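You operate a simulated robot arm through the tools that you are given. There is no shell and no other tool. Be economical: measure what you need, move in short steps, check, and stop when the job is done.

The job below is to be done with a simulated two-armed robot. You get a single attempt, and the scene is never put back.

JOB
Press the yellow button of the paint stamp two times. Take the small orange card on the bench area marked final work and put it away on the top of the rebuild table. Put the blue cup marked new in the inside of the rinse tub. Fetch the pump with orange plate and set it on the white flat board. Press the white button of the ring light to switch it on. Do these in any order. Set down upright: pump with orange plate.

The check looks at the end state, three seconds after you hand in, the way a careful person would. Anything else that was tipped, shoved, dropped, spilled or broken makes it a failure.

ROBOT AND FRAMES
Two 7-joint arms with two-finger parallel grippers on one trunk, on a base that drives. Base frame: it is fixed to the floor where the robot stands at the start and does not move with it; the origin is under the middle of the robot, x ahead of it, y to its left, z up. Units: cm, degrees, N and s.
The left shoulder is at the start at [5, 16.8, 103.2], the right one opposite. With the tool pointing down near the work surface each hand reaches from about 10 to 64 cm from the robot's upright axis, wherever it stands, measured 20 degrees to its own side. Places, roughly: blue cup marked new [125, 100, 100]; inside of the rinse tub [-130, 330, 90]; pump with orange plate (15x10x16 cm) [120, 260, 100]; small orange card [100, 75, 100]; top of the rebuild table [300, 690, 90]; white button of the ring light [110, 320, 130]; white flat board (27x16x2 cm) [100, 50, 90]; yellow button of the paint stamp [70, 0, 90]. Payload 1.57 kg a hand.
Tool frame (each hand has its own): the origin (TCP) lies between the finger pads and is the grasp point; the fingertips stand 3 cm ahead of it; z points along the fingers, y is the line along which they close. The gripper opens to 8 cm. The fingers are 1.7 cm wide and 1.2 cm thick; the gripper's body (4 by 8.2 cm) begins 8 cm behind the TCP.
Orientation is that of the tool frame in the base frame, as a unit quaternion [w, x, y, z]. With the fingers straight down and closing along the base's y, the tool's x points along the base's -x, its y along +y and its z along -z.

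CONTROLS
- The arms move only by the tool move_arm. It takes "left_targets", "right_targets" or both (then of equal length, played together; a hand with none holds still); each is a list of rows, each a list of 3 entries, a list of its own where there are three numbers: the shift along the base's x, y, z in cm, then the turn, a rotation vector about the base's x, y, z in degrees, then the closure, from 0 (fully open) to 1 (shut). In form: [[[dx, dy, dz], [ax, ay, az], gripper], ...]. A call has 1 to 12 rows; each row shifts and turns the commanded pose from where the row before left it. A row lasts 0.2 s, in which the tool goes at most 5 cm and 8.6 degrees; a call with a longer step from one row to the next is refused whole, and so is a gripper value outside its range. A pose out of reach is approached as far as the arm can. The call stops where the force on the tool passes 40 N (or 10 N more than at its start, if that is more) or the arm is blocked; 0.2 s more then pass. Each finger travels about 4.5 cm/s and halts on what it meets, pressing with about 43 N; the grip force reading is that of the motor and also rises with nothing between the fingers. The clock runs only during rows and for 0.2 s after the last one: add rows that do not move to give the fingers time. It gives the time, the measured TCP pose, the force on the tool (base axes), the opening and the grip force at its end, in the units of the frame above (readings bear some noise), with the torque about the TCP (base axes, N m) and any sound that the robot's microphone picked up.
- Cameras (640 x 400 px; columns grow to the right, rows downward): "scene" is now at [13.05, -0.4, 127.24]; the picture's right is [-0.02, -1.00, 0.00], its down [-0.28, 0.01, -0.96] and it looks along [0.96, -0.02, -0.28] (base axes); focal length 250 px, centre (320, 200). "left" rides on the left gripper at [7.2, 0.7, -12.2] in its tool frame; the picture's right is [-0.09, 1.00, 0.00], its down [-0.84, -0.08, -0.54] and it looks along [-0.54, -0.05, 0.84] (tool axes); focal length 238 px, centre (320, 200). "right" rides on the right gripper at [7.2, -0.7, -12.2] in its tool frame; the picture's right is [0.09, 1.00, 0.00], its down [-0.84, 0.08, -0.54] and it looks along [-0.54, 0.05, 0.84] (tool axes); focal length 238 px, centre (320, 200). There is no depth. A picture from a camera that has moved, and an enlarged one, comes with that camera's place and axes in the base frame and with its lens.
- get_image(camera): a new picture of that camera. The clock stands still meanwhile.
- lift_body(by): slides the trunk up (or, below 0, down) by that many cm; the arms and the scene camera ride with it, the base frame stays. It gives what a move gives, with no picture.
- base_move(legs): drives the robot by 1 to 6 legs, each [ahead, left, turn to the left] in cm, cm and degrees, along the robot's own axes; the way and the turn of a leg run together, so that a leg with both is an arc; at most 150 cm and 180 degrees a leg. The arms and the cameras ride along, it lands a little off, and it stops where it bumps. It gives what a move gives.
- pan_tilt(pan, tilt): turns the head with the scene camera to pan (to the left, within 80 degrees either way) and tilt (down, from -29 to 69), counted from straight ahead of the robot. It gives what a move gives.
- enlarge(camera, box): a new picture of the part [left, top, right, bottom] of that camera's present view, enlarged. The clock stands still meanwhile.
- finish_job(): hands the job in; it is judged then, once.

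Work in short steps. Places have to be worked out from the pictures, the camera data and where the tool is seen: move nearer, look again, correct. Check each grasp and each placing, and mend what went wrong. You have 165 turns and 118 pictures in all, those below and enlarged ones among them. Open the grippers and draw the arms clear of the work before you hand the job in, unless the task says otherwise.

The tools are called by a JSON object that holds its "api" and its "payload". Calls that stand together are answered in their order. move_arm: Moves the arms, as the interface text tells. Its arguments: {"type":"object","properties":{"left_targets":{"type":"array","items":{"type":"array"}},"right_targets":{"type":"array","items":{"type":"array"}}},"required":[]} The other tools are called the same way: lift_body (by) slides the trunk up or down; base_move (legs) drives the base; pan_tilt (pan, tilt) turns the head that bears the scene camera; get_image (camera) takes a picture; enlarge (camera, box) takes an enlarged picture of a part of a camera's view; finish_job () hands the job in.

At the start:

```text
t: 0.0
left_tool_pos: [37.67, 16.51, 121.05]
left_tcp_rot: [0.0, 0.0, 1.0, -0.001]
left_wrist_force: [0.2, -0.4, -0.4]
left_ft_torque: [0.0, 0.0, 0.05]
left_finger_gap: 8.01
left_gripper_force: 0.1
right_tool_pos: [37.81, -16.26, 122.06]
right_tcp_rot: [0.0, 0.001, 1.0, 0.0]
right_wrist_force: [0.3, 0.1, -0.2]
right_ft_torque: [-0.01, -0.02, -0.01]
right_finger_gap: 8.01
right_gripper_force: 0.0
trunk travel left (down, up): [-20.0, 24.3]
robot x, y, heading: [-0.26, -0.25, 0.1]
head pan, tilt: [-1.3, 16.4]
```

scene: 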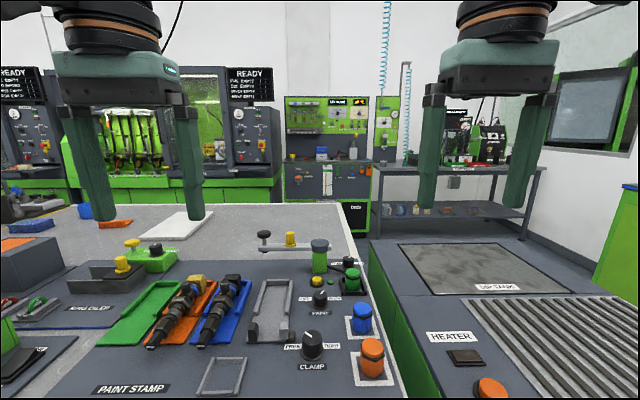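
right: 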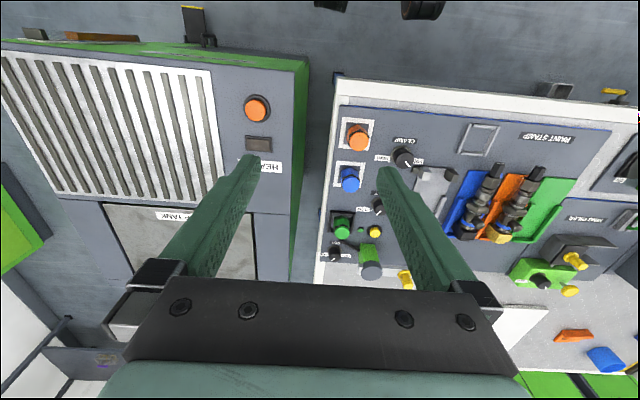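
left: 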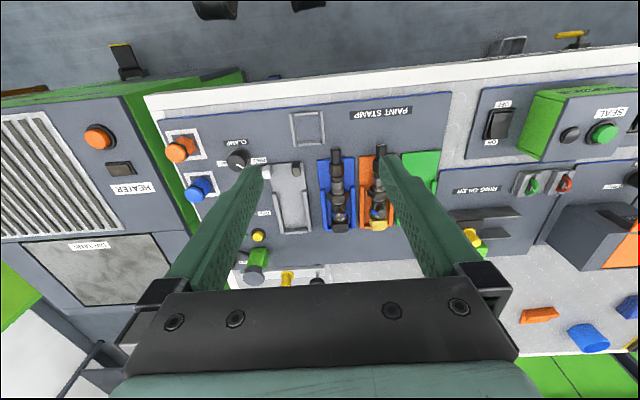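

I start by looking closer at the paint stamp panel and at the back of the bench to identify things.

{"api": "enlarge", "payload": {"camera": "right", "box": [310, 90, 630, 290]}}

{"api": "enlarge", "payload": {"camera": "scene", "box": [200, 210, 420, 390]}}

```text
2.00 times, centred on (470, 190) of right
camera zoom: at [30.49, -16.91, 134.21], right [-0.09, 1.0, 0.0], down [0.84, 0.08, 0.54], along [0.54, 0.05, -0.84], focal length 477 px, centre (20, 220)
```

zoom: 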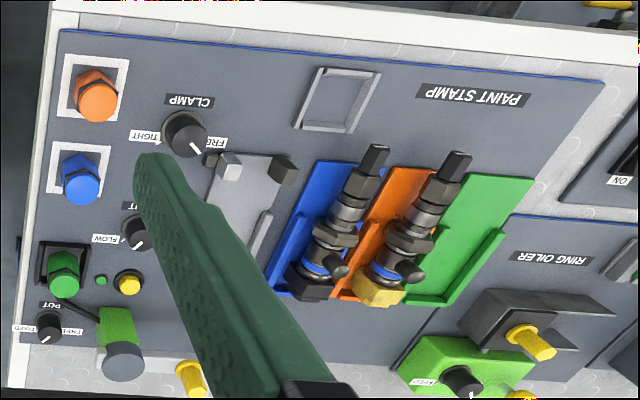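

```text
2.22 times, centred on (310, 300) of scene
camera zoom: at [13.05, -0.4, 127.24], right [-0.02, -1.0, 0.0], down [-0.28, 0.01, -0.96], along [0.96, -0.02, -0.28], focal length 556 px, centre (342, -22)
```

zoom: 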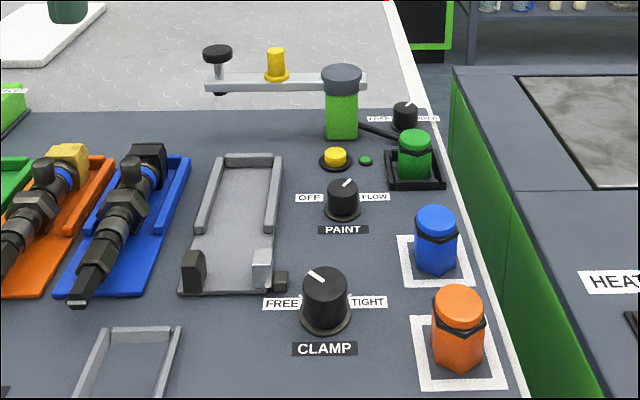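

The yellow round button beside the small green lamp is the paint stamp's button, at about [66.3, -0.7, 91]. Before driving I look around to learn the layout.

{"api": "pan_tilt", "payload": {"pan": 60, "tilt": 20}}

{"api": "get_image", "payload": {"camera": "scene"}}

{"api": "pan_tilt", "payload": {"pan": 0, "tilt": 60}}

{"api": "get_image", "payload": {"camera": "scene"}}

```text
t: 1.3
left_tool_pos: [37.56, 16.4, 121.06]
left_tcp_rot: [0.0, -0.001, 1.0, 0.0]
left_wrist_force: [-0.6, 0.0, -0.3]
left_ft_torque: [0.0, 0.02, 0.0]
left_finger_gap: 8.02
left_gripper_force: 0.1
right_tool_pos: [37.76, -16.17, 122.07]
right_tcp_rot: [0.001, 0.001, 1.0, 0.001]
right_wrist_force: [0.5, 0.4, -0.3]
right_ft_torque: [0.0, 0.0, 0.01]
right_finger_gap: 8.02
right_gripper_force: 0.1
trunk travel left (down, up): [-20.0, 24.3]
robot x, y, heading: [-0.1, -0.08, 0.2]
head pan, tilt: [60.0, 20.0]
```

```text
112 pictures are left
camera scene: at [8.37, 7.88, 126.65], right [0.87, -0.5, 0.0], down [-0.17, -0.3, -0.94], along [0.47, 0.81, -0.34], focal length 250 px, centre (320, 200)
```

scene: 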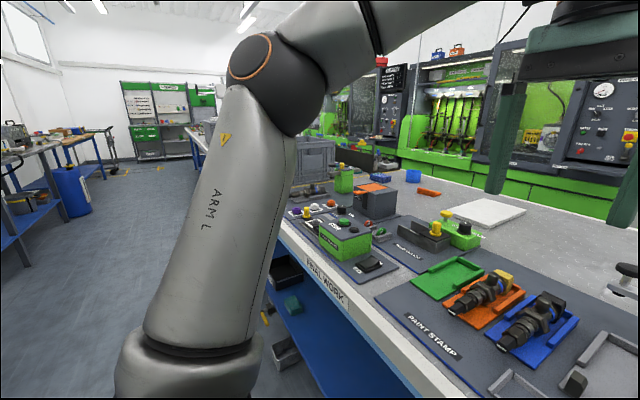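

```text
t: 2.6
left_tool_pos: [37.59, 16.34, 120.92]
left_tcp_rot: [0.0, 0.0, 1.0, 0.0]
left_wrist_force: [0.9, -0.2, 0.8]
left_ft_torque: [0.0, 0.02, 0.01]
left_finger_gap: 8.03
left_gripper_force: 0.0
right_tool_pos: [37.81, -16.26, 122.18]
right_tcp_rot: [0.0, 0.002, 1.0, 0.0]
right_wrist_force: [0.0, -0.5, 0.1]
right_ft_torque: [-0.04, -0.01, 0.0]
right_finger_gap: 8.0
right_gripper_force: 0.1
trunk travel left (down, up): [-20.0, 24.3]
robot x, y, heading: [0.28, 0.08, 0.1]
head pan, tilt: [0.0, 60.0]
```

```text
111 pictures are left
camera scene: at [10.38, -0.18, 120.84], right [0.0, -1.0, 0.0], down [-0.87, 0.0, -0.5], along [0.5, 0.0, -0.87], focal length 250 px, centre (320, 200)
```

scene: 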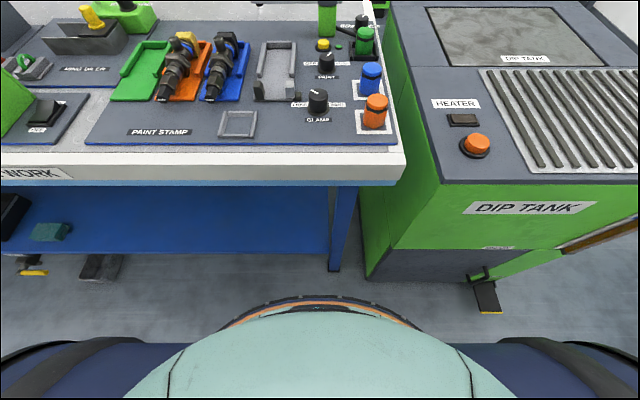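

The base front is about 10 cm short of the bench shelf. I drive a little ahead and left so that the right hand has the yellow button in comfortable reach.

{"api": "base_move", "payload": {"legs": [[8, 10, 0]]}}

{"api": "pan_tilt", "payload": {"pan": -10, "tilt": 40}}

{"api": "get_image", "payload": {"camera": "scene"}}

```text
t: 3.9
left_tool_pos: [45.75, 26.45, 120.98]
left_tcp_rot: [0.0, -0.001, 1.0, -0.001]
left_wrist_force: [-0.4, -0.2, 0.4]
left_ft_torque: [0.01, 0.0, 0.0]
left_finger_gap: 7.99
left_gripper_force: 0.1
right_tool_pos: [45.81, -6.18, 122.07]
right_tcp_rot: [0.0, 0.0, 1.0, 0.0]
right_wrist_force: [-0.4, 0.7, 0.4]
right_ft_torque: [-0.03, 0.03, -0.01]
right_finger_gap: 7.96
right_gripper_force: 0.0
trunk travel left (down, up): [-20.0, 24.3]
robot x, y, heading: [7.8, 10.13, 0.3]
head pan, tilt: [0.0, 60.0]
```

```text
t: 4.7
left_tool_pos: [45.59, 26.38, 120.99]
left_tcp_rot: [0.0, -0.001, 1.0, 0.0]
left_wrist_force: [-0.6, 0.2, 0.1]
left_ft_torque: [-0.02, 0.06, 0.01]
left_finger_gap: 8.04
left_gripper_force: 0.0
right_tool_pos: [45.82, -6.3, 121.99]
right_tcp_rot: [-0.001, -0.001, 1.0, 0.001]
right_wrist_force: [-0.2, -0.9, 0.3]
right_ft_torque: [-0.01, 0.01, 0.02]
right_finger_gap: 8.01
right_gripper_force: 0.0
trunk travel left (down, up): [-20.0, 24.3]
robot x, y, heading: [7.44, 10.31, 0.2]
head pan, tilt: [-10.0, 40.0]
```

```text
110 pictures are left
camera scene: at [20.1, 8.32, 123.51], right [-0.17, -0.99, 0.0], down [-0.63, 0.11, -0.77], along [0.75, -0.13, -0.64], focal length 250 px, centre (320, 200)
```

scene: 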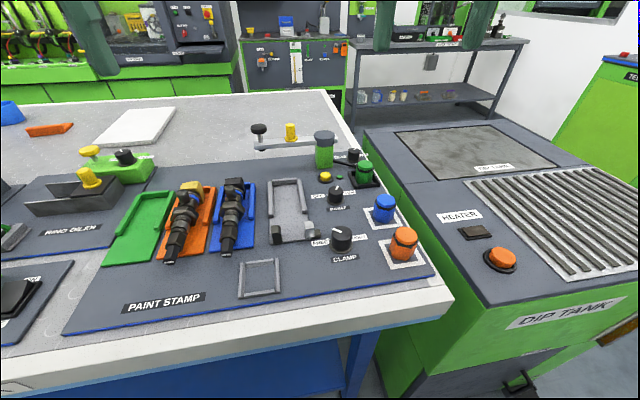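

Button estimated at about (65.5, -0.6, 91.5). I bring the right hand, closing, over it and look through its camera.

{"api": "move_arm", "payload": {"right_targets": [[[4, 1.2, 0], [0, 0, 0], 0.3], [[4, 1.2, 0], [0, 0, 0], 0.6], [[4, 1.2, 0], [0, 0, 0], 1], [[4, 1.2, -2], [0, 0, 0], 1], [[3.7, 0.9, -3], [0, 0, 0], 1], [[0, 0, -5], [0, 0, 0], 1], [[0, 0, -5], [0, 0, 0], 1], [[0, 0, -4], [0, 0, 0], 1], [[0, 0, -2], [0, 0, 0], 1]]}}

{"api": "get_image", "payload": {"camera": "right"}}

{"api": "enlarge", "payload": {"camera": "scene", "box": [240, 100, 420, 220]}}

```text
t: 6.7
left_tool_pos: [45.66, 26.28, 120.93]
left_tcp_rot: [-0.001, -0.001, 1.0, 0.001]
left_wrist_force: [0.1, 1.1, 0.4]
left_ft_torque: [0.01, 0.0, 0.04]
left_finger_gap: 8.02
left_gripper_force: 0.0
right_tool_pos: [59.46, -2.0, 98.97]
right_tcp_rot: [0.001, 0.001, 1.0, 0.0]
right_wrist_force: [0.0, 0.6, 0.6]
right_ft_torque: [-0.04, 0.0, 0.04]
right_finger_gap: 0.0
right_gripper_force: 21.7
right hand out of reach, approached as far as the arm can: row 2, 3, 4, 5
trunk travel left (down, up): [-20.0, 24.3]
robot x, y, heading: [8.18, 9.83, 0.1]
head pan, tilt: [-10.0, 40.0]
```

```text
109 pictures are left
camera right: at [52.14, -2.66, 111.08], right [-0.09, 1.0, 0.0], down [0.84, 0.07, 0.54], along [0.54, 0.05, -0.84], focal length 238 px, centre (320, 200)
```

right: 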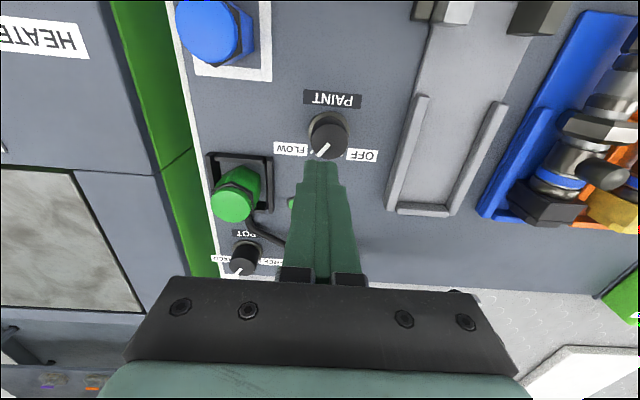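

```text
3.33 times, centred on (330, 160) of scene
camera zoom: at [20.11, 8.31, 123.52], right [-0.17, -0.98, 0.0], down [-0.63, 0.11, -0.77], along [0.75, -0.13, -0.64], focal length 833 px, centre (287, 333)
```

zoom: 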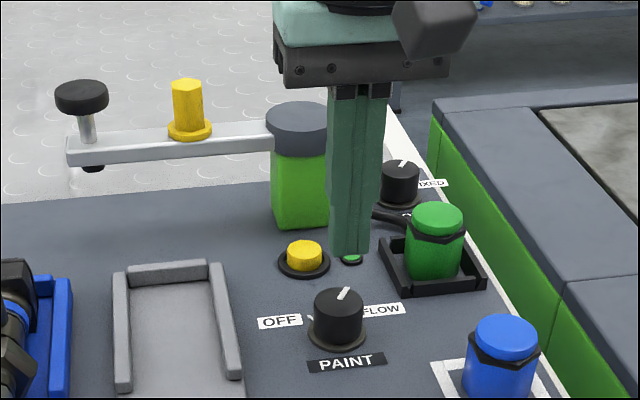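

The tip projects where I expected; the button is at about (65.3, -0.7, 92). I shift toward it at this lower height, where the reach is better.

{"api": "move_arm", "payload": {"right_targets": [[[3, 0.7, 0], [0, 0, 0], 1], [[2.9, 0.6, 0], [0, 0, 0], 1], [[0, 0, 0], [0, 0, 0], 1]]}}

{"api": "enlarge", "payload": {"camera": "scene", "box": [240, 100, 420, 220]}}

```text
t: 7.5
left_tool_pos: [45.65, 26.44, 120.97]
left_tcp_rot: [0.0, -0.001, 1.0, 0.0]
left_wrist_force: [0.1, 0.7, -0.5]
left_ft_torque: [0.01, 0.01, 0.0]
left_finger_gap: 8.02
left_gripper_force: 0.0
right_tool_pos: [65.32, -0.78, 98.95]
right_tcp_rot: [-0.001, 0.0, 1.0, -0.001]
right_wrist_force: [-0.3, -0.4, 0.5]
right_ft_torque: [-0.05, 0.03, 0.03]
right_finger_gap: 0.0
right_gripper_force: 21.4
trunk travel left (down, up): [-20.0, 24.3]
robot x, y, heading: [8.02, 9.79, -0.3]
head pan, tilt: [-10.0, 40.0]
```

```text
3.33 times, centred on (330, 160) of scene
camera zoom: at [20.1, 8.31, 123.51], right [-0.17, -0.98, 0.0], down [-0.63, 0.11, -0.77], along [0.75, -0.13, -0.64], focal length 833 px, centre (287, 333)
```

zoom: 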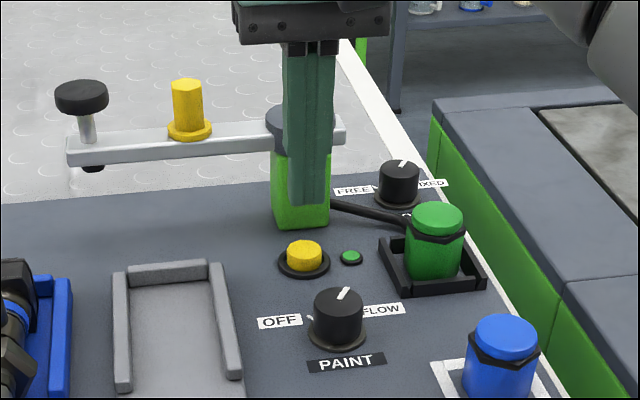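

Tip is directly above the button. I descend slowly, expecting contact near tip z 92 (TCP 95).

{"api": "move_arm", "payload": {"right_targets": [[[0, 0, -2], [0, 0, 0], 1], [[0, 0, -1], [0, 0, 0], 1], [[0, 0, -0.4], [0, 0, 0], 1], [[0, 0, 0], [0, 0, 0], 1]]}}

{"api": "enlarge", "payload": {"camera": "scene", "box": [280, 140, 370, 200]}}

```text
t: 8.5
left_tool_pos: [45.65, 26.4, 120.98]
left_tcp_rot: [0.0, 0.0, 1.0, 0.0]
left_wrist_force: [0.2, -0.4, 0.1]
left_ft_torque: [-0.01, 0.02, -0.03]
left_finger_gap: 8.02
left_gripper_force: 0.0
right_tool_pos: [65.29, -0.65, 95.46]
right_tcp_rot: [0.0, 0.001, 1.0, 0.001]
right_wrist_force: [0.3, -0.9, -0.3]
right_ft_torque: [0.02, 0.03, 0.02]
right_finger_gap: 0.01
right_gripper_force: 21.6
trunk travel left (down, up): [-20.0, 24.3]
robot x, y, heading: [8.05, 10.26, 0.2]
head pan, tilt: [-10.0, 40.0]
```

```text
6.67 times, centred on (325, 170) of scene
camera zoom: at [20.1, 8.32, 123.51], right [-0.17, -0.98, 0.0], down [-0.63, 0.11, -0.77], along [0.75, -0.13, -0.64], focal length 1667 px, centre (287, 400)
```

zoom: 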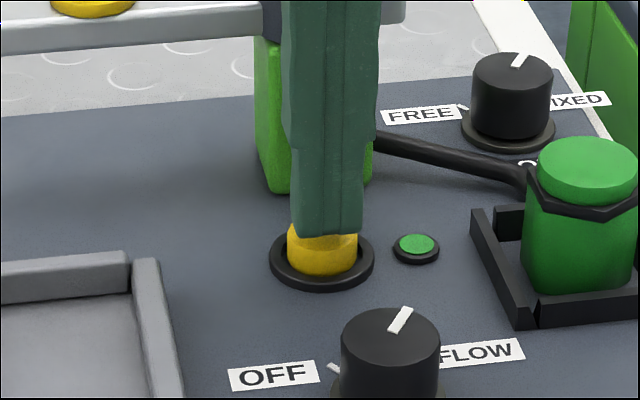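

Tip is right at the button's top. First press: small steps down.

{"api": "move_arm", "payload": {"right_targets": [[[0, 0, -0.3], [0, 0, 0], 1], [[0, 0, -0.3], [0, 0, 0], 1], [[0, 0, -0.3], [0, 0, 0], 1], [[0, 0, 0], [0, 0, 0], 1]]}}

```text
t: 9.5
left_tool_pos: [45.54, 26.35, 120.82]
left_tcp_rot: [-0.001, -0.001, 1.0, 0.001]
left_wrist_force: [0.6, -0.3, 0.0]
left_ft_torque: [-0.01, -0.02, -0.01]
left_finger_gap: 8.0
left_gripper_force: 0.2
right_tool_pos: [65.15, -0.6, 94.54]
right_tcp_rot: [0.0, 0.0, 1.0, 0.0]
right_wrist_force: [-0.9, -0.9, 2.3]
right_ft_torque: [-0.01, 0.0, -0.01]
right_finger_gap: 0.01
right_gripper_force: 21.6
trunk travel left (down, up): [-20.0, 24.3]
robot x, y, heading: [7.97, 9.96, 0.2]
head pan, tilt: [-10.0, 40.0]
heard: click
```

A click at 2.3 N: one press counted. I rise clear of the button to release it.

{"api": "move_arm", "payload": {"right_targets": [[[0, 0, -0.1], [0, 0, 0], 1], [[0, 0, 0.6], [0, 0, 0], 1], [[0, 0, 1], [0, 0, 0], 1], [[0, 0, 0], [0, 0, 0], 1]]}}

{"api": "enlarge", "payload": {"camera": "scene", "box": [280, 140, 370, 200]}}

```text
t: 10.5
left_tool_pos: [45.58, 26.4, 121.06]
left_tcp_rot: [0.0, -0.001, 1.0, 0.0]
left_wrist_force: [0.4, -0.7, 0.1]
left_ft_torque: [0.01, 0.01, 0.02]
left_finger_gap: 8.0
left_gripper_force: 0.1
right_tool_pos: [65.15, -0.64, 96.05]
right_tcp_rot: [0.0, 0.0, 1.0, 0.0]
right_wrist_force: [0.2, 0.6, -0.1]
right_ft_torque: [0.01, -0.02, 0.0]
right_finger_gap: 0.0
right_gripper_force: 21.8
trunk travel left (down, up): [-20.0, 24.3]
robot x, y, heading: [8.0, 10.35, 0.2]
head pan, tilt: [-10.0, 40.0]
```

```text
6.67 times, centred on (325, 170) of scene
camera zoom: at [20.1, 8.32, 123.51], right [-0.17, -0.98, 0.0], down [-0.63, 0.11, -0.77], along [0.75, -0.13, -0.64], focal length 1667 px, centre (287, 400)
```

zoom: 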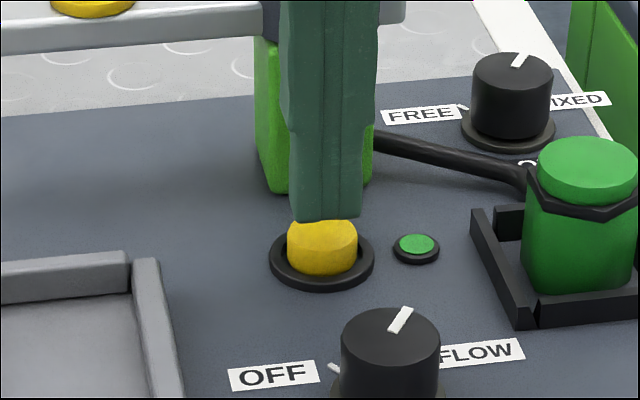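

The button has come back up and is clear of the finger. Second press to the same depth, then withdraw.

{"api": "move_arm", "payload": {"right_targets": [[[0, 0, -0.6], [0, 0, 0], 1], [[0, 0, -0.3], [0, 0, 0], 1], [[0, 0, -0.3], [0, 0, 0], 1], [[0, 0, -0.3], [0, 0, 0], 1], [[0, 0, -0.05], [0, 0, 0], 1], [[0, 0, 0], [0, 0, 0], 1]]}}

```text
t: 11.9
left_tool_pos: [45.65, 26.28, 120.96]
left_tcp_rot: [0.0, -0.001, 1.0, 0.0]
left_wrist_force: [-0.2, -1.0, 0.4]
left_ft_torque: [0.0, -0.05, 0.03]
left_finger_gap: 8.01
left_gripper_force: 0.0
right_tool_pos: [65.35, -0.57, 94.53]
right_tcp_rot: [0.001, 0.0, 1.0, 0.001]
right_wrist_force: [0.9, -0.9, 3.3]
right_ft_torque: [-0.04, -0.04, 0.01]
right_finger_gap: 0.0
right_gripper_force: 21.6
trunk travel left (down, up): [-20.0, 24.3]
robot x, y, heading: [8.04, 9.7, -0.2]
head pan, tilt: [-10.0, 40.0]
heard: click
```

Second click heard. I withdraw the right hand up and back to its starting posture.

{"api": "move_arm", "payload": {"right_targets": [[[0, 0, 2], [0, 0, 0], 1], [[-1, 0, 4], [0, 0, 0], 1], [[-4, -1, 3], [0, 0, 0], 0.8], [[-4, -1, 3], [0, 0, 0], 0.5], [[-4, -1, 4], [0, 0, 0], 0.2], [[-4, -1, 4], [0, 0, 0], 0], [[-3, -1, 4], [0, 0, 0], 0], [[0, 0, 3], [0, 0, 0], 0]]}}

{"api": "base_move", "payload": {"legs": [[-12, 0, 0], [0, 90, 0]]}}

{"api": "pan_tilt", "payload": {"pan": 0, "tilt": 18}}

{"api": "get_image", "payload": {"camera": "scene"}}

```text
refused: row 3 steps farther than a row can; nothing moved
```

```text
t: 12.9
left_tool_pos: [40.12, 26.46, 121.02]
left_tcp_rot: [0.001, -0.001, 1.0, -0.001]
left_wrist_force: [0.7, -0.5, -1.0]
left_ft_torque: [0.0, 0.02, 0.01]
left_finger_gap: 8.01
left_gripper_force: 0.1
right_tool_pos: [60.55, -0.44, 94.32]
right_tcp_rot: [0.019, 0.004, 1.0, 0.005]
right_wrist_force: [0.8, -0.7, 0.5]
right_ft_torque: [-0.01, -0.01, -0.01]
right_finger_gap: 0.0
right_gripper_force: 21.5
trunk travel left (down, up): [-20.0, 24.3]
robot x, y, heading: [2.3, 10.27, -0.0]
head pan, tilt: [-10.0, 40.0]
stopped in leg 1: the force on the tool passed its limit (the readings are from after the stop); the commanded pose is now the measured one
```

```text
t: 13.8
left_tool_pos: [40.3, 26.31, 121.07]
left_tcp_rot: [0.001, -0.001, 1.0, 0.0]
left_wrist_force: [0.4, 0.9, 0.0]
left_ft_torque: [0.0, -0.03, 0.01]
left_finger_gap: 8.01
left_gripper_force: 0.0
right_tool_pos: [60.53, -0.56, 94.4]
right_tcp_rot: [0.019, 0.003, 1.0, 0.005]
right_wrist_force: [3.7, 0.4, 1.4]
right_ft_torque: [0.01, -0.01, 0.03]
right_finger_gap: 0.03
right_gripper_force: 21.8
trunk travel left (down, up): [-20.0, 24.3]
robot x, y, heading: [2.19, 10.08, 0.1]
head pan, tilt: [0.0, 18.0]
```

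```text
104 pictures are left
camera scene: at [15.55, 9.8, 126.97], right [0.0, -1.0, 0.0], down [-0.31, 0.0, -0.95], along [0.95, 0.0, -0.31], focal length 250 px, centre (320, 200)
```

scene: 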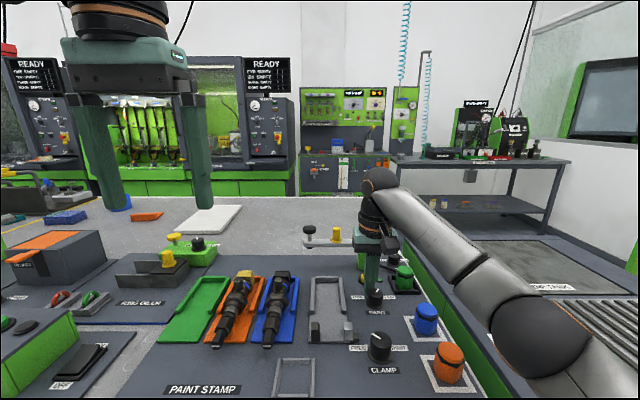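

My batched drive dragged the closed hand against the paint knob because the arm row was refused; it stopped there. From now on I send dependent moves separately. I lift straight up away from the knob.

{"api": "move_arm", "payload": {"right_targets": [[[0.3, 0, 0], [0, 0, 0], 1], [[0.2, 0, 1], [0, 0, 0], 1], [[0, 0, 3], [0, 0, 0], 1], [[0, 0, 4], [0, 0, 0], 1], [[0, 0, 4], [0, 0, 0], 1], [[-2, 0, 4], [0, 0, 0], 1], [[-3, -1, 3.5], [0, 0, 0], 0.7], [[-3, -1, 3.5], [0, 0, 0], 0.4], [[-3, -1, 3.5], [0, 0, 0], 0.2], [[-3, -1, 1], [0, 0, 0], 0], [[-3, -1, 0], [0, 0, 0], 0]]}}

{"api": "enlarge", "payload": {"camera": "scene", "box": [290, 210, 470, 390]}}

```text
t: 16.2
left_tool_pos: [40.1, 26.4, 121.08]
left_tcp_rot: [0.003, 0.0, 1.0, 0.0]
left_wrist_force: [0.3, -0.2, 0.5]
left_ft_torque: [0.0, -0.01, -0.01]
left_finger_gap: 8.01
left_gripper_force: 0.1
right_tool_pos: [43.39, -5.97, 120.69]
right_tcp_rot: [0.019, 0.005, 1.0, 0.006]
right_wrist_force: [-0.3, -0.2, -0.4]
right_ft_torque: [-0.01, 0.01, 0.0]
right_finger_gap: 8.01
right_gripper_force: 0.1
right hand out of reach, approached as far as the arm can: row 5, 6
trunk travel left (down, up): [-20.0, 24.3]
robot x, y, heading: [2.22, 9.8, -0.1]
head pan, tilt: [0.0, 18.0]
```

```text
2.22 times, centred on (380, 300) of scene
camera zoom: at [15.49, 9.77, 126.98], right [0.0, -1.0, 0.0], down [-0.31, 0.0, -0.95], along [0.95, 0.0, -0.31], focal length 556 px, centre (187, -22)
```

zoom: 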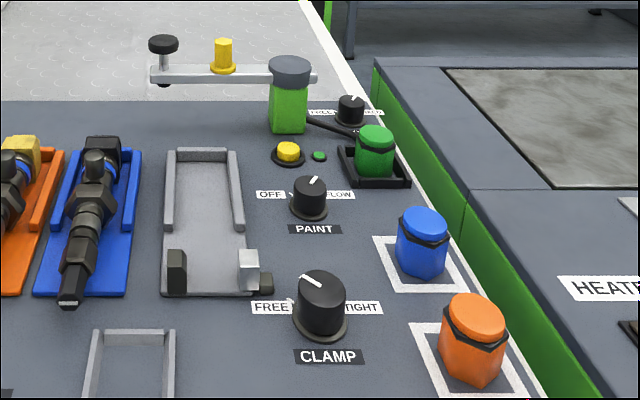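

The knob and everything around it look unchanged. Now I back off and drive left along the bench with both hands high.

{"api": "base_move", "payload": {"legs": [[-12, 0, 0], [0, 90, 0]]}}

{"api": "get_image", "payload": {"camera": "scene"}}

{"api": "pan_tilt", "payload": {"pan": 50, "tilt": 18}}

{"api": "get_image", "payload": {"camera": "scene"}}

```text
t: 21.7
left_tool_pos: [27.56, 115.17, 121.04]
left_tcp_rot: [0.002, -0.004, 1.0, -0.001]
left_wrist_force: [-0.5, 0.8, -0.3]
left_ft_torque: [0.0, 0.01, 0.0]
left_finger_gap: 7.98
left_gripper_force: 0.0
right_tool_pos: [31.17, 82.79, 120.74]
right_tcp_rot: [0.019, 0.001, 1.0, 0.007]
right_wrist_force: [0.2, 0.1, 0.2]
right_ft_torque: [-0.05, 0.01, 0.02]
right_finger_gap: 8.0
right_gripper_force: 0.0
trunk travel left (down, up): [-20.0, 24.3]
robot x, y, heading: [-9.75, 98.41, 0.4]
head pan, tilt: [0.0, 18.0]
```

```text
102 pictures are left
camera scene: at [3.12, 98.51, 126.98], right [0.01, -1.0, 0.0], down [-0.31, 0.0, -0.95], along [0.95, 0.01, -0.31], focal length 250 px, centre (320, 200)
```

scene: 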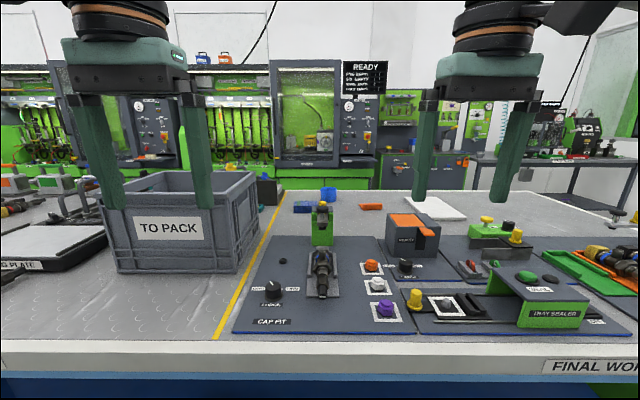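

```text
t: 22.9
left_tool_pos: [27.64, 115.06, 120.98]
left_tcp_rot: [0.001, -0.004, 1.0, -0.001]
left_wrist_force: [-0.5, 0.7, -0.9]
left_ft_torque: [0.0, 0.03, 0.0]
left_finger_gap: 8.0
left_gripper_force: 0.0
right_tool_pos: [31.09, 82.88, 120.81]
right_tcp_rot: [0.019, 0.001, 1.0, 0.006]
right_wrist_force: [-0.5, -0.9, 0.2]
right_ft_torque: [-0.03, 0.0, 0.0]
right_finger_gap: 7.98
right_gripper_force: 0.1
trunk travel left (down, up): [-20.0, 24.3]
robot x, y, heading: [-9.75, 99.05, 0.6]
head pan, tilt: [50.0, 18.0]
```

```text
101 pictures are left
camera scene: at [-0.26, 105.61, 126.98], right [0.77, -0.64, 0.0], down [-0.2, -0.24, -0.95], along [0.61, 0.73, -0.31], focal length 250 px, centre (320, 200)
```

scene: 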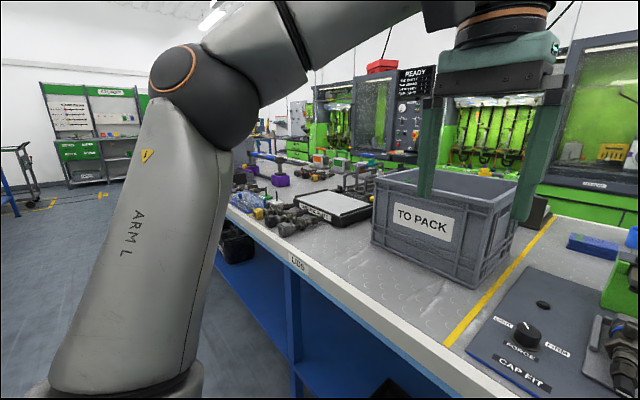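

The bench is long; cup, card, board and pump lie on its far half, so I need the far aisle. I keep driving left to find the bench's end.

{"api": "base_move", "payload": {"legs": [[0, 140, 0]]}}

{"api": "pan_tilt", "payload": {"pan": 0, "tilt": 18}}

{"api": "get_image", "payload": {"camera": "scene"}}

{"api": "pan_tilt", "payload": {"pan": 60, "tilt": 18}}

{"api": "get_image", "payload": {"camera": "scene"}}

```text
t: 29.8
left_tool_pos: [27.02, 253.12, 121.05]
left_tcp_rot: [0.002, 0.0, 1.0, 0.0]
left_wrist_force: [-0.1, -0.2, 0.1]
left_ft_torque: [-0.01, -0.01, -0.01]
left_finger_gap: 7.98
left_gripper_force: 0.0
right_tool_pos: [30.4, 220.78, 120.77]
right_tcp_rot: [0.019, 0.005, 1.0, 0.006]
right_wrist_force: [0.1, 0.0, -0.1]
right_ft_torque: [0.0, 0.03, -0.03]
right_finger_gap: 8.0
right_gripper_force: 0.0
trunk travel left (down, up): [-20.0, 24.3]
robot x, y, heading: [-10.41, 236.67, 0.0]
head pan, tilt: [50.0, 18.0]
```

```text
t: 31.0
left_tool_pos: [27.15, 253.07, 121.09]
left_tcp_rot: [0.002, -0.002, 1.0, -0.001]
left_wrist_force: [-0.6, 0.5, 0.1]
left_ft_torque: [-0.01, -0.04, -0.01]
left_finger_gap: 8.02
left_gripper_force: 0.1
right_tool_pos: [30.29, 220.69, 120.6]
right_tcp_rot: [0.019, 0.004, 1.0, 0.006]
right_wrist_force: [0.3, 0.2, 0.0]
right_ft_torque: [-0.03, 0.0, -0.01]
right_finger_gap: 7.97
right_gripper_force: 0.1
trunk travel left (down, up): [-20.0, 24.3]
robot x, y, heading: [-10.59, 236.76, 0.1]
head pan, tilt: [0.0, 18.0]
```

```text
100 pictures are left
camera scene: at [2.52, 236.53, 126.98], right [0.0, -1.0, 0.0], down [-0.31, 0.0, -0.95], along [0.95, 0.0, -0.31], focal length 250 px, centre (320, 200)
```

scene: 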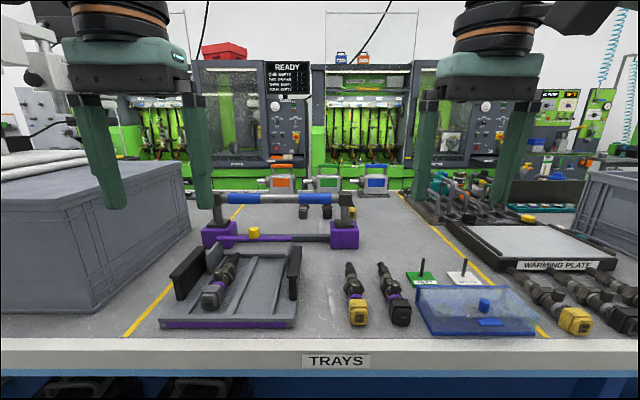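

```text
t: 32.3
left_tool_pos: [27.06, 253.07, 121.13]
left_tcp_rot: [0.002, -0.001, 1.0, -0.001]
left_wrist_force: [0.1, -0.3, 0.4]
left_ft_torque: [-0.04, 0.0, 0.02]
left_finger_gap: 8.02
left_gripper_force: 0.1
right_tool_pos: [30.4, 220.66, 120.69]
right_tcp_rot: [0.019, 0.004, 1.0, 0.006]
right_wrist_force: [0.7, 0.5, 0.4]
right_ft_torque: [0.01, -0.02, -0.02]
right_finger_gap: 8.0
right_gripper_force: 0.1
trunk travel left (down, up): [-20.0, 24.3]
robot x, y, heading: [-10.89, 236.7, 0.1]
head pan, tilt: [60.0, 18.0]
```

```text
99 pictures are left
camera scene: at [-2.15, 244.6, 126.98], right [0.87, -0.5, 0.0], down [-0.15, -0.27, -0.95], along [0.48, 0.82, -0.31], focal length 250 px, centre (320, 200)
```

scene: 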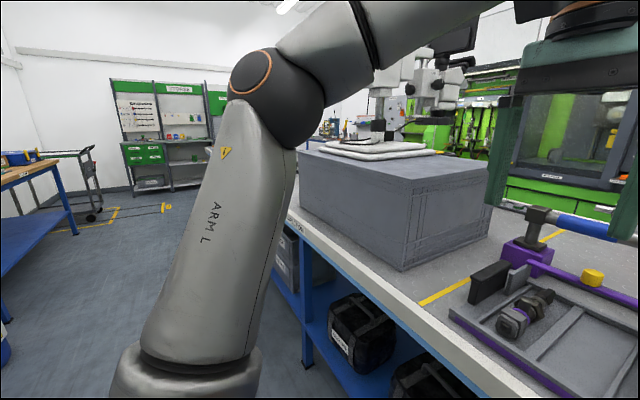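

The three plated pumps are at the far edge near y 255; a microscope station lies beyond the grey crate. I continue to the end of the bench.

{"api": "base_move", "payload": {"legs": [[0, 130, 0]]}}

{"api": "get_image", "payload": {"camera": "scene"}}

{"api": "pan_tilt", "payload": {"pan": 5, "tilt": 10}}

{"api": "get_image", "payload": {"camera": "scene"}}

```text
t: 38.8
left_tool_pos: [26.57, 383.72, 121.19]
left_tcp_rot: [0.002, -0.002, 1.0, -0.001]
left_wrist_force: [0.4, -0.4, -0.3]
left_ft_torque: [0.01, 0.01, 0.02]
left_finger_gap: 8.02
left_gripper_force: 0.1
right_tool_pos: [30.02, 351.43, 120.78]
right_tcp_rot: [0.02, 0.002, 1.0, 0.006]
right_wrist_force: [0.1, 0.4, -0.2]
right_ft_torque: [-0.02, 0.01, -0.01]
right_finger_gap: 8.0
right_gripper_force: 0.0
trunk travel left (down, up): [-20.0, 24.3]
robot x, y, heading: [-11.09, 366.96, 0.3]
head pan, tilt: [60.0, 18.0]
```

```text
98 pictures are left
camera scene: at [-2.66, 375.19, 126.98], right [0.87, -0.49, 0.0], down [-0.15, -0.27, -0.95], along [0.47, 0.83, -0.31], focal length 250 px, centre (320, 200)
```

scene: 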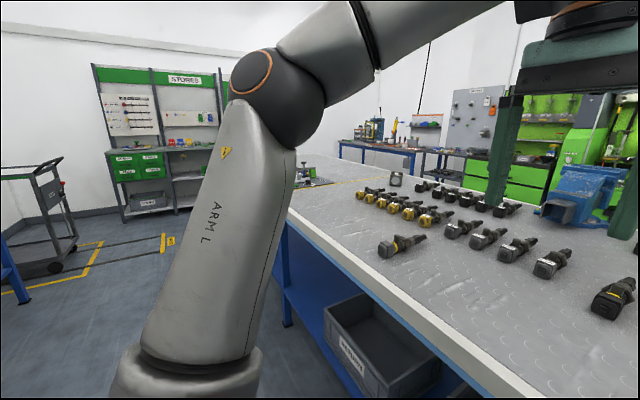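

```text
t: 40.1
left_tool_pos: [26.53, 383.77, 121.1]
left_tcp_rot: [0.002, -0.002, 1.0, 0.0]
left_wrist_force: [0.3, 0.2, -0.3]
left_ft_torque: [0.02, 0.0, 0.01]
left_finger_gap: 8.02
left_gripper_force: 0.1
right_tool_pos: [30.08, 351.41, 120.76]
right_tcp_rot: [0.02, 0.002, 1.0, 0.005]
right_wrist_force: [-0.4, -0.6, 0.9]
right_ft_torque: [-0.03, -0.02, -0.01]
right_finger_gap: 7.98
right_gripper_force: 0.1
trunk travel left (down, up): [-20.0, 24.3]
robot x, y, heading: [-11.05, 367.37, 0.4]
head pan, tilt: [5.0, 10.0]
```

```text
97 pictures are left
camera scene: at [1.98, 367.93, 128.28], right [0.09, -1.0, 0.0], down [-0.17, -0.02, -0.98], along [0.98, 0.09, -0.17], focal length 250 px, centre (320, 200)
```

scene: 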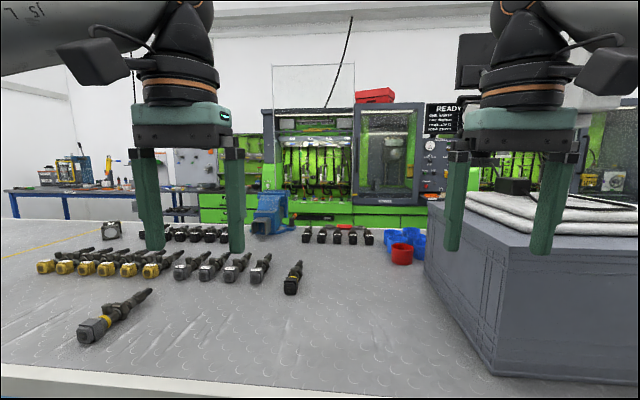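

The bench still goes on to the left; I drive further toward its end.

{"api": "base_move", "payload": {"legs": [[0, 140, 0]]}}

{"api": "pan_tilt", "payload": {"pan": 50, "tilt": 18}}

{"api": "get_image", "payload": {"camera": "scene"}}

{"api": "pan_tilt", "payload": {"pan": 5, "tilt": 15}}

{"api": "get_image", "payload": {"camera": "scene"}}

```text
t: 47.0
left_tool_pos: [27.04, 521.82, 121.16]
left_tcp_rot: [0.002, 0.004, 1.0, 0.0]
left_wrist_force: [0.2, 0.0, 0.4]
left_ft_torque: [0.01, 0.02, 0.04]
left_finger_gap: 7.98
left_gripper_force: 0.0
right_tool_pos: [29.98, 489.39, 120.68]
right_tcp_rot: [0.02, 0.01, 1.0, 0.006]
right_wrist_force: [-0.7, 0.1, 0.4]
right_ft_torque: [0.01, -0.01, 0.0]
right_finger_gap: 7.98
right_gripper_force: 0.1
trunk travel left (down, up): [-20.0, 24.3]
robot x, y, heading: [-11.08, 505.93, -0.3]
head pan, tilt: [5.0, 10.0]
```

```text
t: 48.1
left_tool_pos: [26.94, 521.78, 121.17]
left_tcp_rot: [0.002, 0.004, 1.0, 0.0]
left_wrist_force: [-0.9, -0.6, 0.2]
left_ft_torque: [-0.05, 0.04, 0.01]
left_finger_gap: 8.0
left_gripper_force: 0.0
right_tool_pos: [30.04, 489.4, 120.78]
right_tcp_rot: [0.019, 0.01, 1.0, 0.006]
right_wrist_force: [-0.3, -0.2, 0.4]
right_ft_torque: [0.0, 0.0, -0.01]
right_finger_gap: 8.01
right_gripper_force: 0.1
trunk travel left (down, up): [-20.0, 24.3]
robot x, y, heading: [-10.97, 505.34, -0.4]
head pan, tilt: [50.0, 18.0]
```

```text
96 pictures are left
camera scene: at [-0.98, 512.67, 126.98], right [0.76, -0.65, 0.0], down [-0.2, -0.23, -0.95], along [0.62, 0.72, -0.31], focal length 250 px, centre (320, 200)
```

scene: 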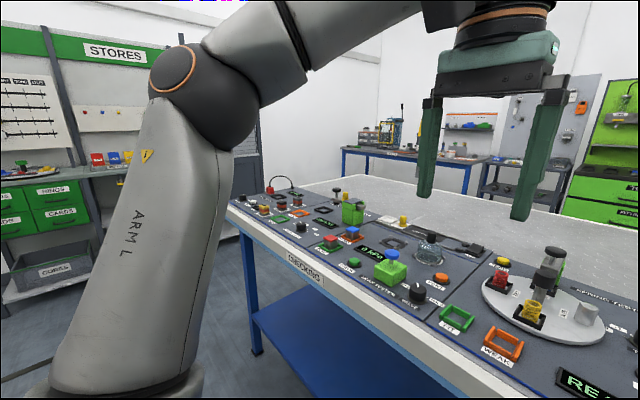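

```text
t: 49.2
left_tool_pos: [26.97, 521.73, 121.11]
left_tcp_rot: [0.002, 0.004, 1.0, -0.002]
left_wrist_force: [0.3, 0.0, -0.6]
left_ft_torque: [0.0, 0.03, 0.02]
left_finger_gap: 7.99
left_gripper_force: 0.0
right_tool_pos: [30.02, 489.44, 120.75]
right_tcp_rot: [0.019, 0.01, 1.0, 0.007]
right_wrist_force: [-0.7, -0.4, 0.2]
right_ft_torque: [-0.02, -0.01, -0.01]
right_finger_gap: 8.01
right_gripper_force: 0.1
trunk travel left (down, up): [-20.0, 24.3]
robot x, y, heading: [-10.44, 505.85, -0.4]
head pan, tilt: [5.0, 15.0]
```

```text
95 pictures are left
camera scene: at [2.26, 506.32, 127.47], right [0.08, -1.0, 0.0], down [-0.26, -0.02, -0.97], along [0.96, 0.08, -0.26], focal length 250 px, centre (320, 200)
```

scene: 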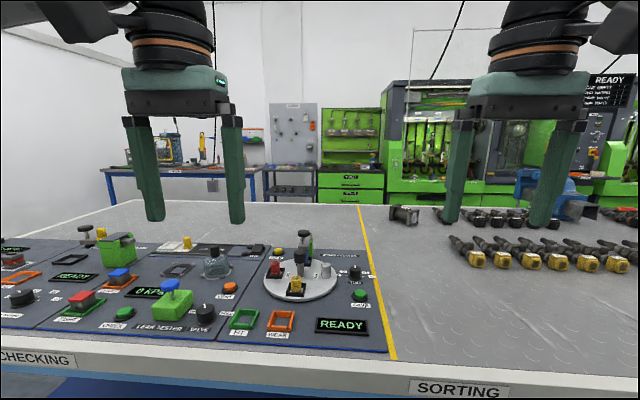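

The bench ends near y 618, and beyond it stands the blue-legged table at roughly (250–300, 650–690), the rebuild table. I drive past the end and look into the cross passage.

{"api": "base_move", "payload": {"legs": [[0, 150, 0], [0, 15, 0]]}}

{"api": "pan_tilt", "payload": {"pan": 0, "tilt": 25}}

{"api": "get_image", "payload": {"camera": "scene"}}

{"api": "pan_tilt", "payload": {"pan": -45, "tilt": 20}}

{"api": "get_image", "payload": {"camera": "scene"}}

```text
t: 57.7
left_tool_pos: [28.08, 687.74, 121.04]
left_tcp_rot: [0.002, 0.002, 1.0, 0.0]
left_wrist_force: [-0.5, 0.5, 0.4]
left_ft_torque: [-0.04, 0.0, -0.01]
left_finger_gap: 7.98
left_gripper_force: 0.1
right_tool_pos: [31.35, 655.37, 120.69]
right_tcp_rot: [0.019, 0.007, 1.0, 0.007]
right_wrist_force: [0.0, 0.1, 0.1]
right_ft_torque: [-0.02, 0.02, 0.02]
right_finger_gap: 8.01
right_gripper_force: 0.1
trunk travel left (down, up): [-20.0, 24.3]
robot x, y, heading: [-10.0, 671.17, -0.0]
head pan, tilt: [5.0, 15.0]
```

```text
t: 58.4
left_tool_pos: [28.09, 687.79, 121.11]
left_tcp_rot: [0.002, 0.003, 1.0, -0.002]
left_wrist_force: [0.3, 0.0, 0.1]
left_ft_torque: [-0.01, -0.03, -0.04]
left_finger_gap: 7.98
left_gripper_force: 0.0
right_tool_pos: [31.28, 655.4, 120.83]
right_tcp_rot: [0.019, 0.006, 1.0, 0.006]
right_wrist_force: [-0.1, -0.6, -0.2]
right_ft_torque: [0.01, -0.02, 0.0]
right_finger_gap: 8.01
right_gripper_force: 0.1
trunk travel left (down, up): [-20.0, 24.3]
robot x, y, heading: [-9.45, 671.65, -0.0]
head pan, tilt: [0.0, 25.0]
```

```text
94 pictures are left
camera scene: at [3.34, 671.39, 125.85], right [0.0, -1.0, 0.0], down [-0.42, 0.0, -0.91], along [0.91, 0.0, -0.42], focal length 250 px, centre (320, 200)
```

scene: 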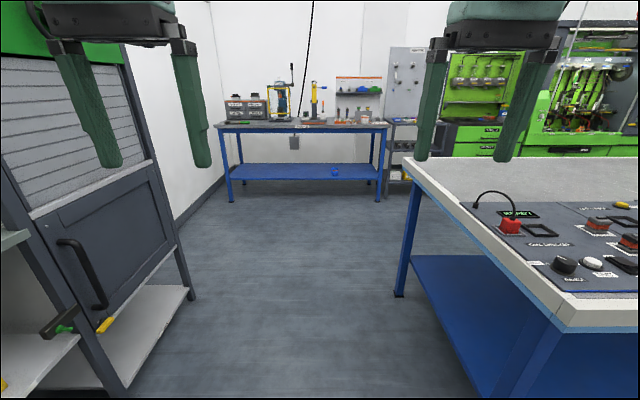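

```text
t: 59.5
left_tool_pos: [28.14, 687.88, 121.07]
left_tcp_rot: [0.001, 0.003, 1.0, -0.001]
left_wrist_force: [0.7, -0.8, -0.3]
left_ft_torque: [0.01, -0.03, 0.03]
left_finger_gap: 8.01
left_gripper_force: 0.1
right_tool_pos: [31.25, 655.39, 120.69]
right_tcp_rot: [0.018, 0.007, 1.0, 0.007]
right_wrist_force: [0.0, 0.1, 0.3]
right_ft_torque: [0.04, -0.01, 0.02]
right_finger_gap: 8.0
right_gripper_force: 0.0
trunk travel left (down, up): [-20.0, 24.3]
robot x, y, heading: [-9.46, 671.51, -0.1]
head pan, tilt: [-45.0, 20.0]
```

```text
93 pictures are left
camera scene: at [0.69, 664.82, 126.65], right [-0.71, -0.7, 0.0], down [-0.24, 0.24, -0.94], along [0.66, -0.67, -0.34], focal length 250 px, centre (320, 200)
```

scene: 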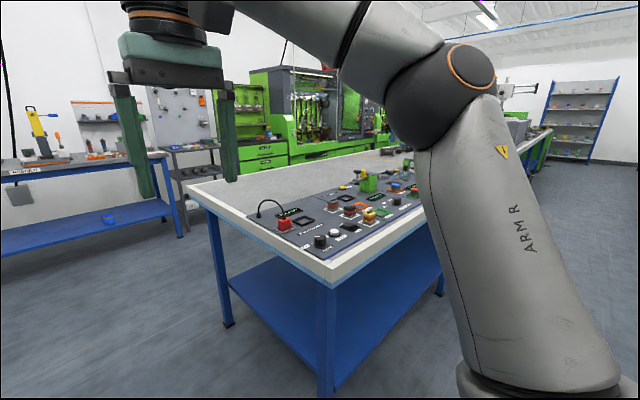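

The passage is about 120 cm wide between bench end (y≈632) and the cabinet (y≈753); the rebuild table front is at x≈265. I center up and drive ahead to peer into the far aisle.

{"api": "base_move", "payload": {"legs": [[0, 18, 0], [150, 0, 0], [40, 0, 0]]}}

{"api": "pan_tilt", "payload": {"pan": -78, "tilt": 15}}

{"api": "get_image", "payload": {"camera": "scene"}}

{"api": "pan_tilt", "payload": {"pan": 0, "tilt": 25}}

{"api": "get_image", "payload": {"camera": "scene"}}

```text
t: 70.1
left_tool_pos: [217.44, 706.42, 121.11]
left_tcp_rot: [0.002, -0.002, 1.0, -0.001]
left_wrist_force: [0.0, -0.7, -0.5]
left_ft_torque: [0.01, -0.01, -0.01]
left_finger_gap: 8.01
left_gripper_force: 0.1
right_tool_pos: [220.79, 674.05, 120.82]
right_tcp_rot: [0.019, 0.003, 1.0, 0.006]
right_wrist_force: [-0.4, 0.5, 0.1]
right_ft_torque: [0.0, 0.08, 0.03]
right_finger_gap: 8.0
right_gripper_force: 0.0
trunk travel left (down, up): [-20.0, 24.3]
robot x, y, heading: [179.7, 689.53, 0.3]
head pan, tilt: [-45.0, 20.0]
```

```text
t: 71.1
left_tool_pos: [217.3, 706.4, 121.14]
left_tcp_rot: [0.002, -0.002, 1.0, -0.001]
left_wrist_force: [-0.1, 0.4, -0.3]
left_ft_torque: [-0.03, 0.0, 0.01]
left_finger_gap: 8.01
left_gripper_force: 0.0
right_tool_pos: [220.72, 674.04, 120.68]
right_tcp_rot: [0.019, 0.003, 1.0, 0.006]
right_wrist_force: [0.2, 0.3, 0.4]
right_ft_torque: [-0.02, 0.03, 0.01]
right_finger_gap: 7.99
right_gripper_force: 0.0
trunk travel left (down, up): [-20.0, 24.3]
robot x, y, heading: [179.45, 690.04, 0.2]
head pan, tilt: [-78.0, 15.0]
```

```text
92 pictures are left
camera scene: at [185.51, 680.64, 127.47], right [-0.98, -0.21, 0.0], down [-0.05, 0.25, -0.97], along [0.2, -0.94, -0.26], focal length 250 px, centre (320, 200)
```

scene: 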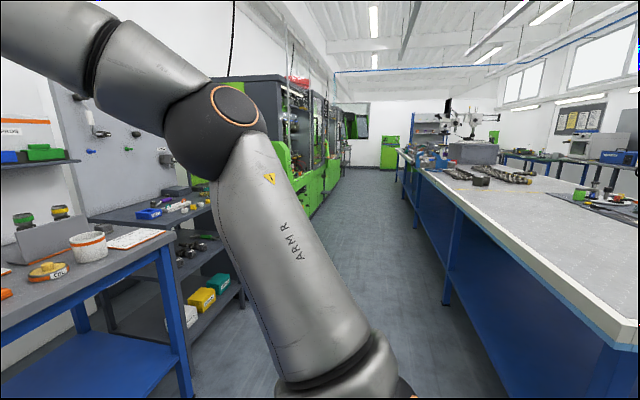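

```text
t: 72.6
left_tool_pos: [217.34, 706.42, 121.06]
left_tcp_rot: [0.002, -0.002, 1.0, 0.0]
left_wrist_force: [0.0, -0.3, -0.8]
left_ft_torque: [0.04, -0.01, -0.02]
left_finger_gap: 7.98
left_gripper_force: 0.1
right_tool_pos: [220.79, 674.11, 120.76]
right_tcp_rot: [0.019, 0.003, 1.0, 0.007]
right_wrist_force: [0.0, -0.6, 0.9]
right_ft_torque: [0.0, 0.0, -0.03]
right_finger_gap: 8.02
right_gripper_force: 0.0
trunk travel left (down, up): [-20.0, 24.3]
robot x, y, heading: [179.91, 690.02, 0.1]
head pan, tilt: [0.0, 25.0]
```

```text
91 pictures are left
camera scene: at [192.75, 689.8, 125.84], right [0.0, -1.0, 0.0], down [-0.42, 0.0, -0.91], along [0.91, 0.0, -0.42], focal length 250 px, centre (320, 200)
```

scene: 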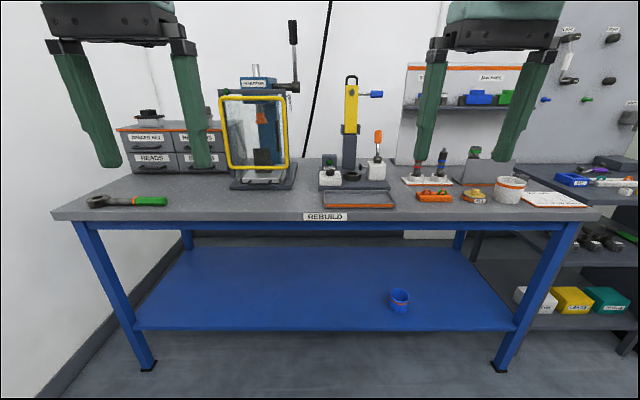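

The aisle is wide (x≈132 to 260) and the rebuild table has free top at about (270, 728). I turn around to face the bench's far side and drive down the aisle toward the ring light.

{"api": "base_move", "payload": {"legs": [[0, 0, 90], [0, 0, 90], [0, 150, 0], [0, 150, 0], [0, 50, 0]]}}

{"api": "get_image", "payload": {"camera": "scene"}}

```text
t: 97.2
left_tool_pos: [142.57, 324.9, 121.01]
left_tcp_rot: [-0.001, 1.0, -0.001, -0.001]
left_wrist_force: [-0.7, 0.2, 0.4]
left_ft_torque: [0.03, 0.01, 0.02]
left_finger_gap: 8.01
left_gripper_force: 0.0
right_tool_pos: [139.23, 357.22, 120.72]
right_tcp_rot: [0.006, 1.0, -0.005, -0.018]
right_wrist_force: [0.3, 0.3, 0.3]
right_ft_torque: [-0.02, 0.01, 0.03]
right_finger_gap: 8.0
right_gripper_force: 0.0
trunk travel left (down, up): [-20.0, 24.3]
robot x, y, heading: [180.21, 341.09, 179.7]
head pan, tilt: [0.0, 25.0]
```

```text
90 pictures are left
camera scene: at [166.54, 341.02, 125.84], right [0.0, 1.0, 0.0], down [0.42, 0.0, -0.91], along [-0.91, 0.0, -0.42], focal length 250 px, centre (320, 200)
```

scene: 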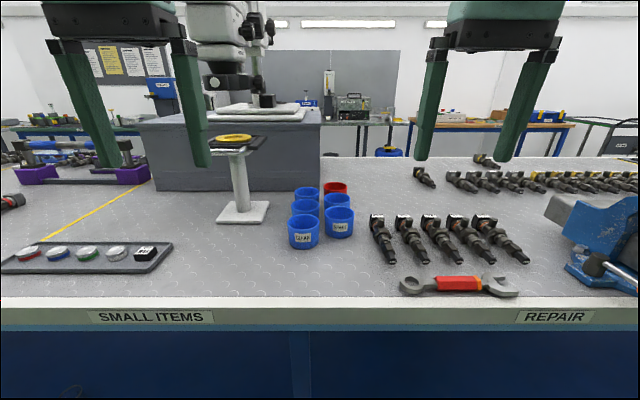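

The microscope hangs over the small-items station. I look up and left for the ring light and its white button.

{"api": "pan_tilt", "payload": {"pan": 8, "tilt": -8}}

{"api": "get_image", "payload": {"camera": "scene"}}

```text
t: 98.2
left_tool_pos: [142.38, 324.97, 121.08]
left_tcp_rot: [0.0, 1.0, -0.001, -0.002]
left_wrist_force: [-0.3, 0.1, 0.0]
left_ft_torque: [-0.02, 0.02, 0.01]
left_finger_gap: 7.99
left_gripper_force: 0.0
right_tool_pos: [139.15, 357.39, 120.73]
right_tcp_rot: [0.006, 1.0, -0.005, -0.019]
right_wrist_force: [0.0, -0.7, 0.4]
right_ft_torque: [0.01, -0.01, 0.0]
right_finger_gap: 8.01
right_gripper_force: 0.0
trunk travel left (down, up): [-20.0, 24.3]
robot x, y, heading: [179.97, 341.45, 180.0]
head pan, tilt: [8.0, -8.0]
```

```text
89 pictures are left
camera scene: at [167.27, 339.86, 131.1], right [-0.14, 0.99, 0.0], down [-0.14, -0.02, -0.99], along [-0.98, -0.14, 0.14], focal length 250 px, centre (320, 200)
```

scene: 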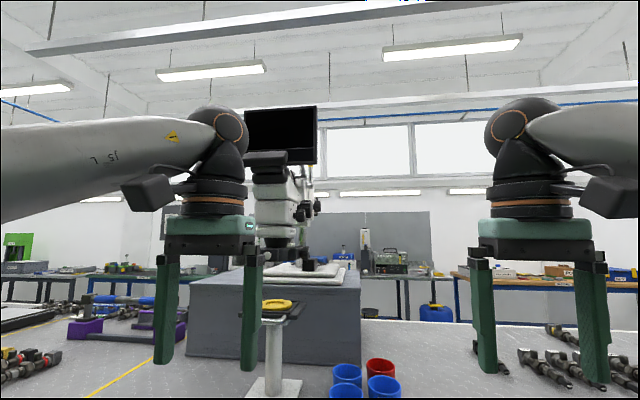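

{"api": "enlarge", "payload": {"camera": "scene", "box": [235, 100, 335, 320]}}

```text
1.82 times, centred on (285, 210) of scene
camera zoom: at [167.27, 339.86, 131.1], right [-0.14, 0.99, 0.0], down [-0.14, -0.02, -0.99], along [-0.98, -0.14, 0.14], focal length 455 px, centre (384, 182)
```

zoom: 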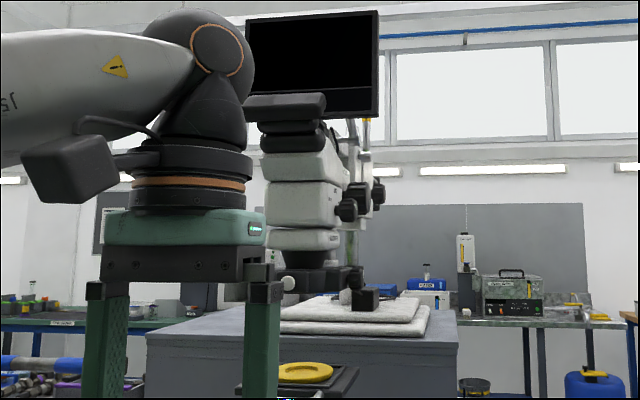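

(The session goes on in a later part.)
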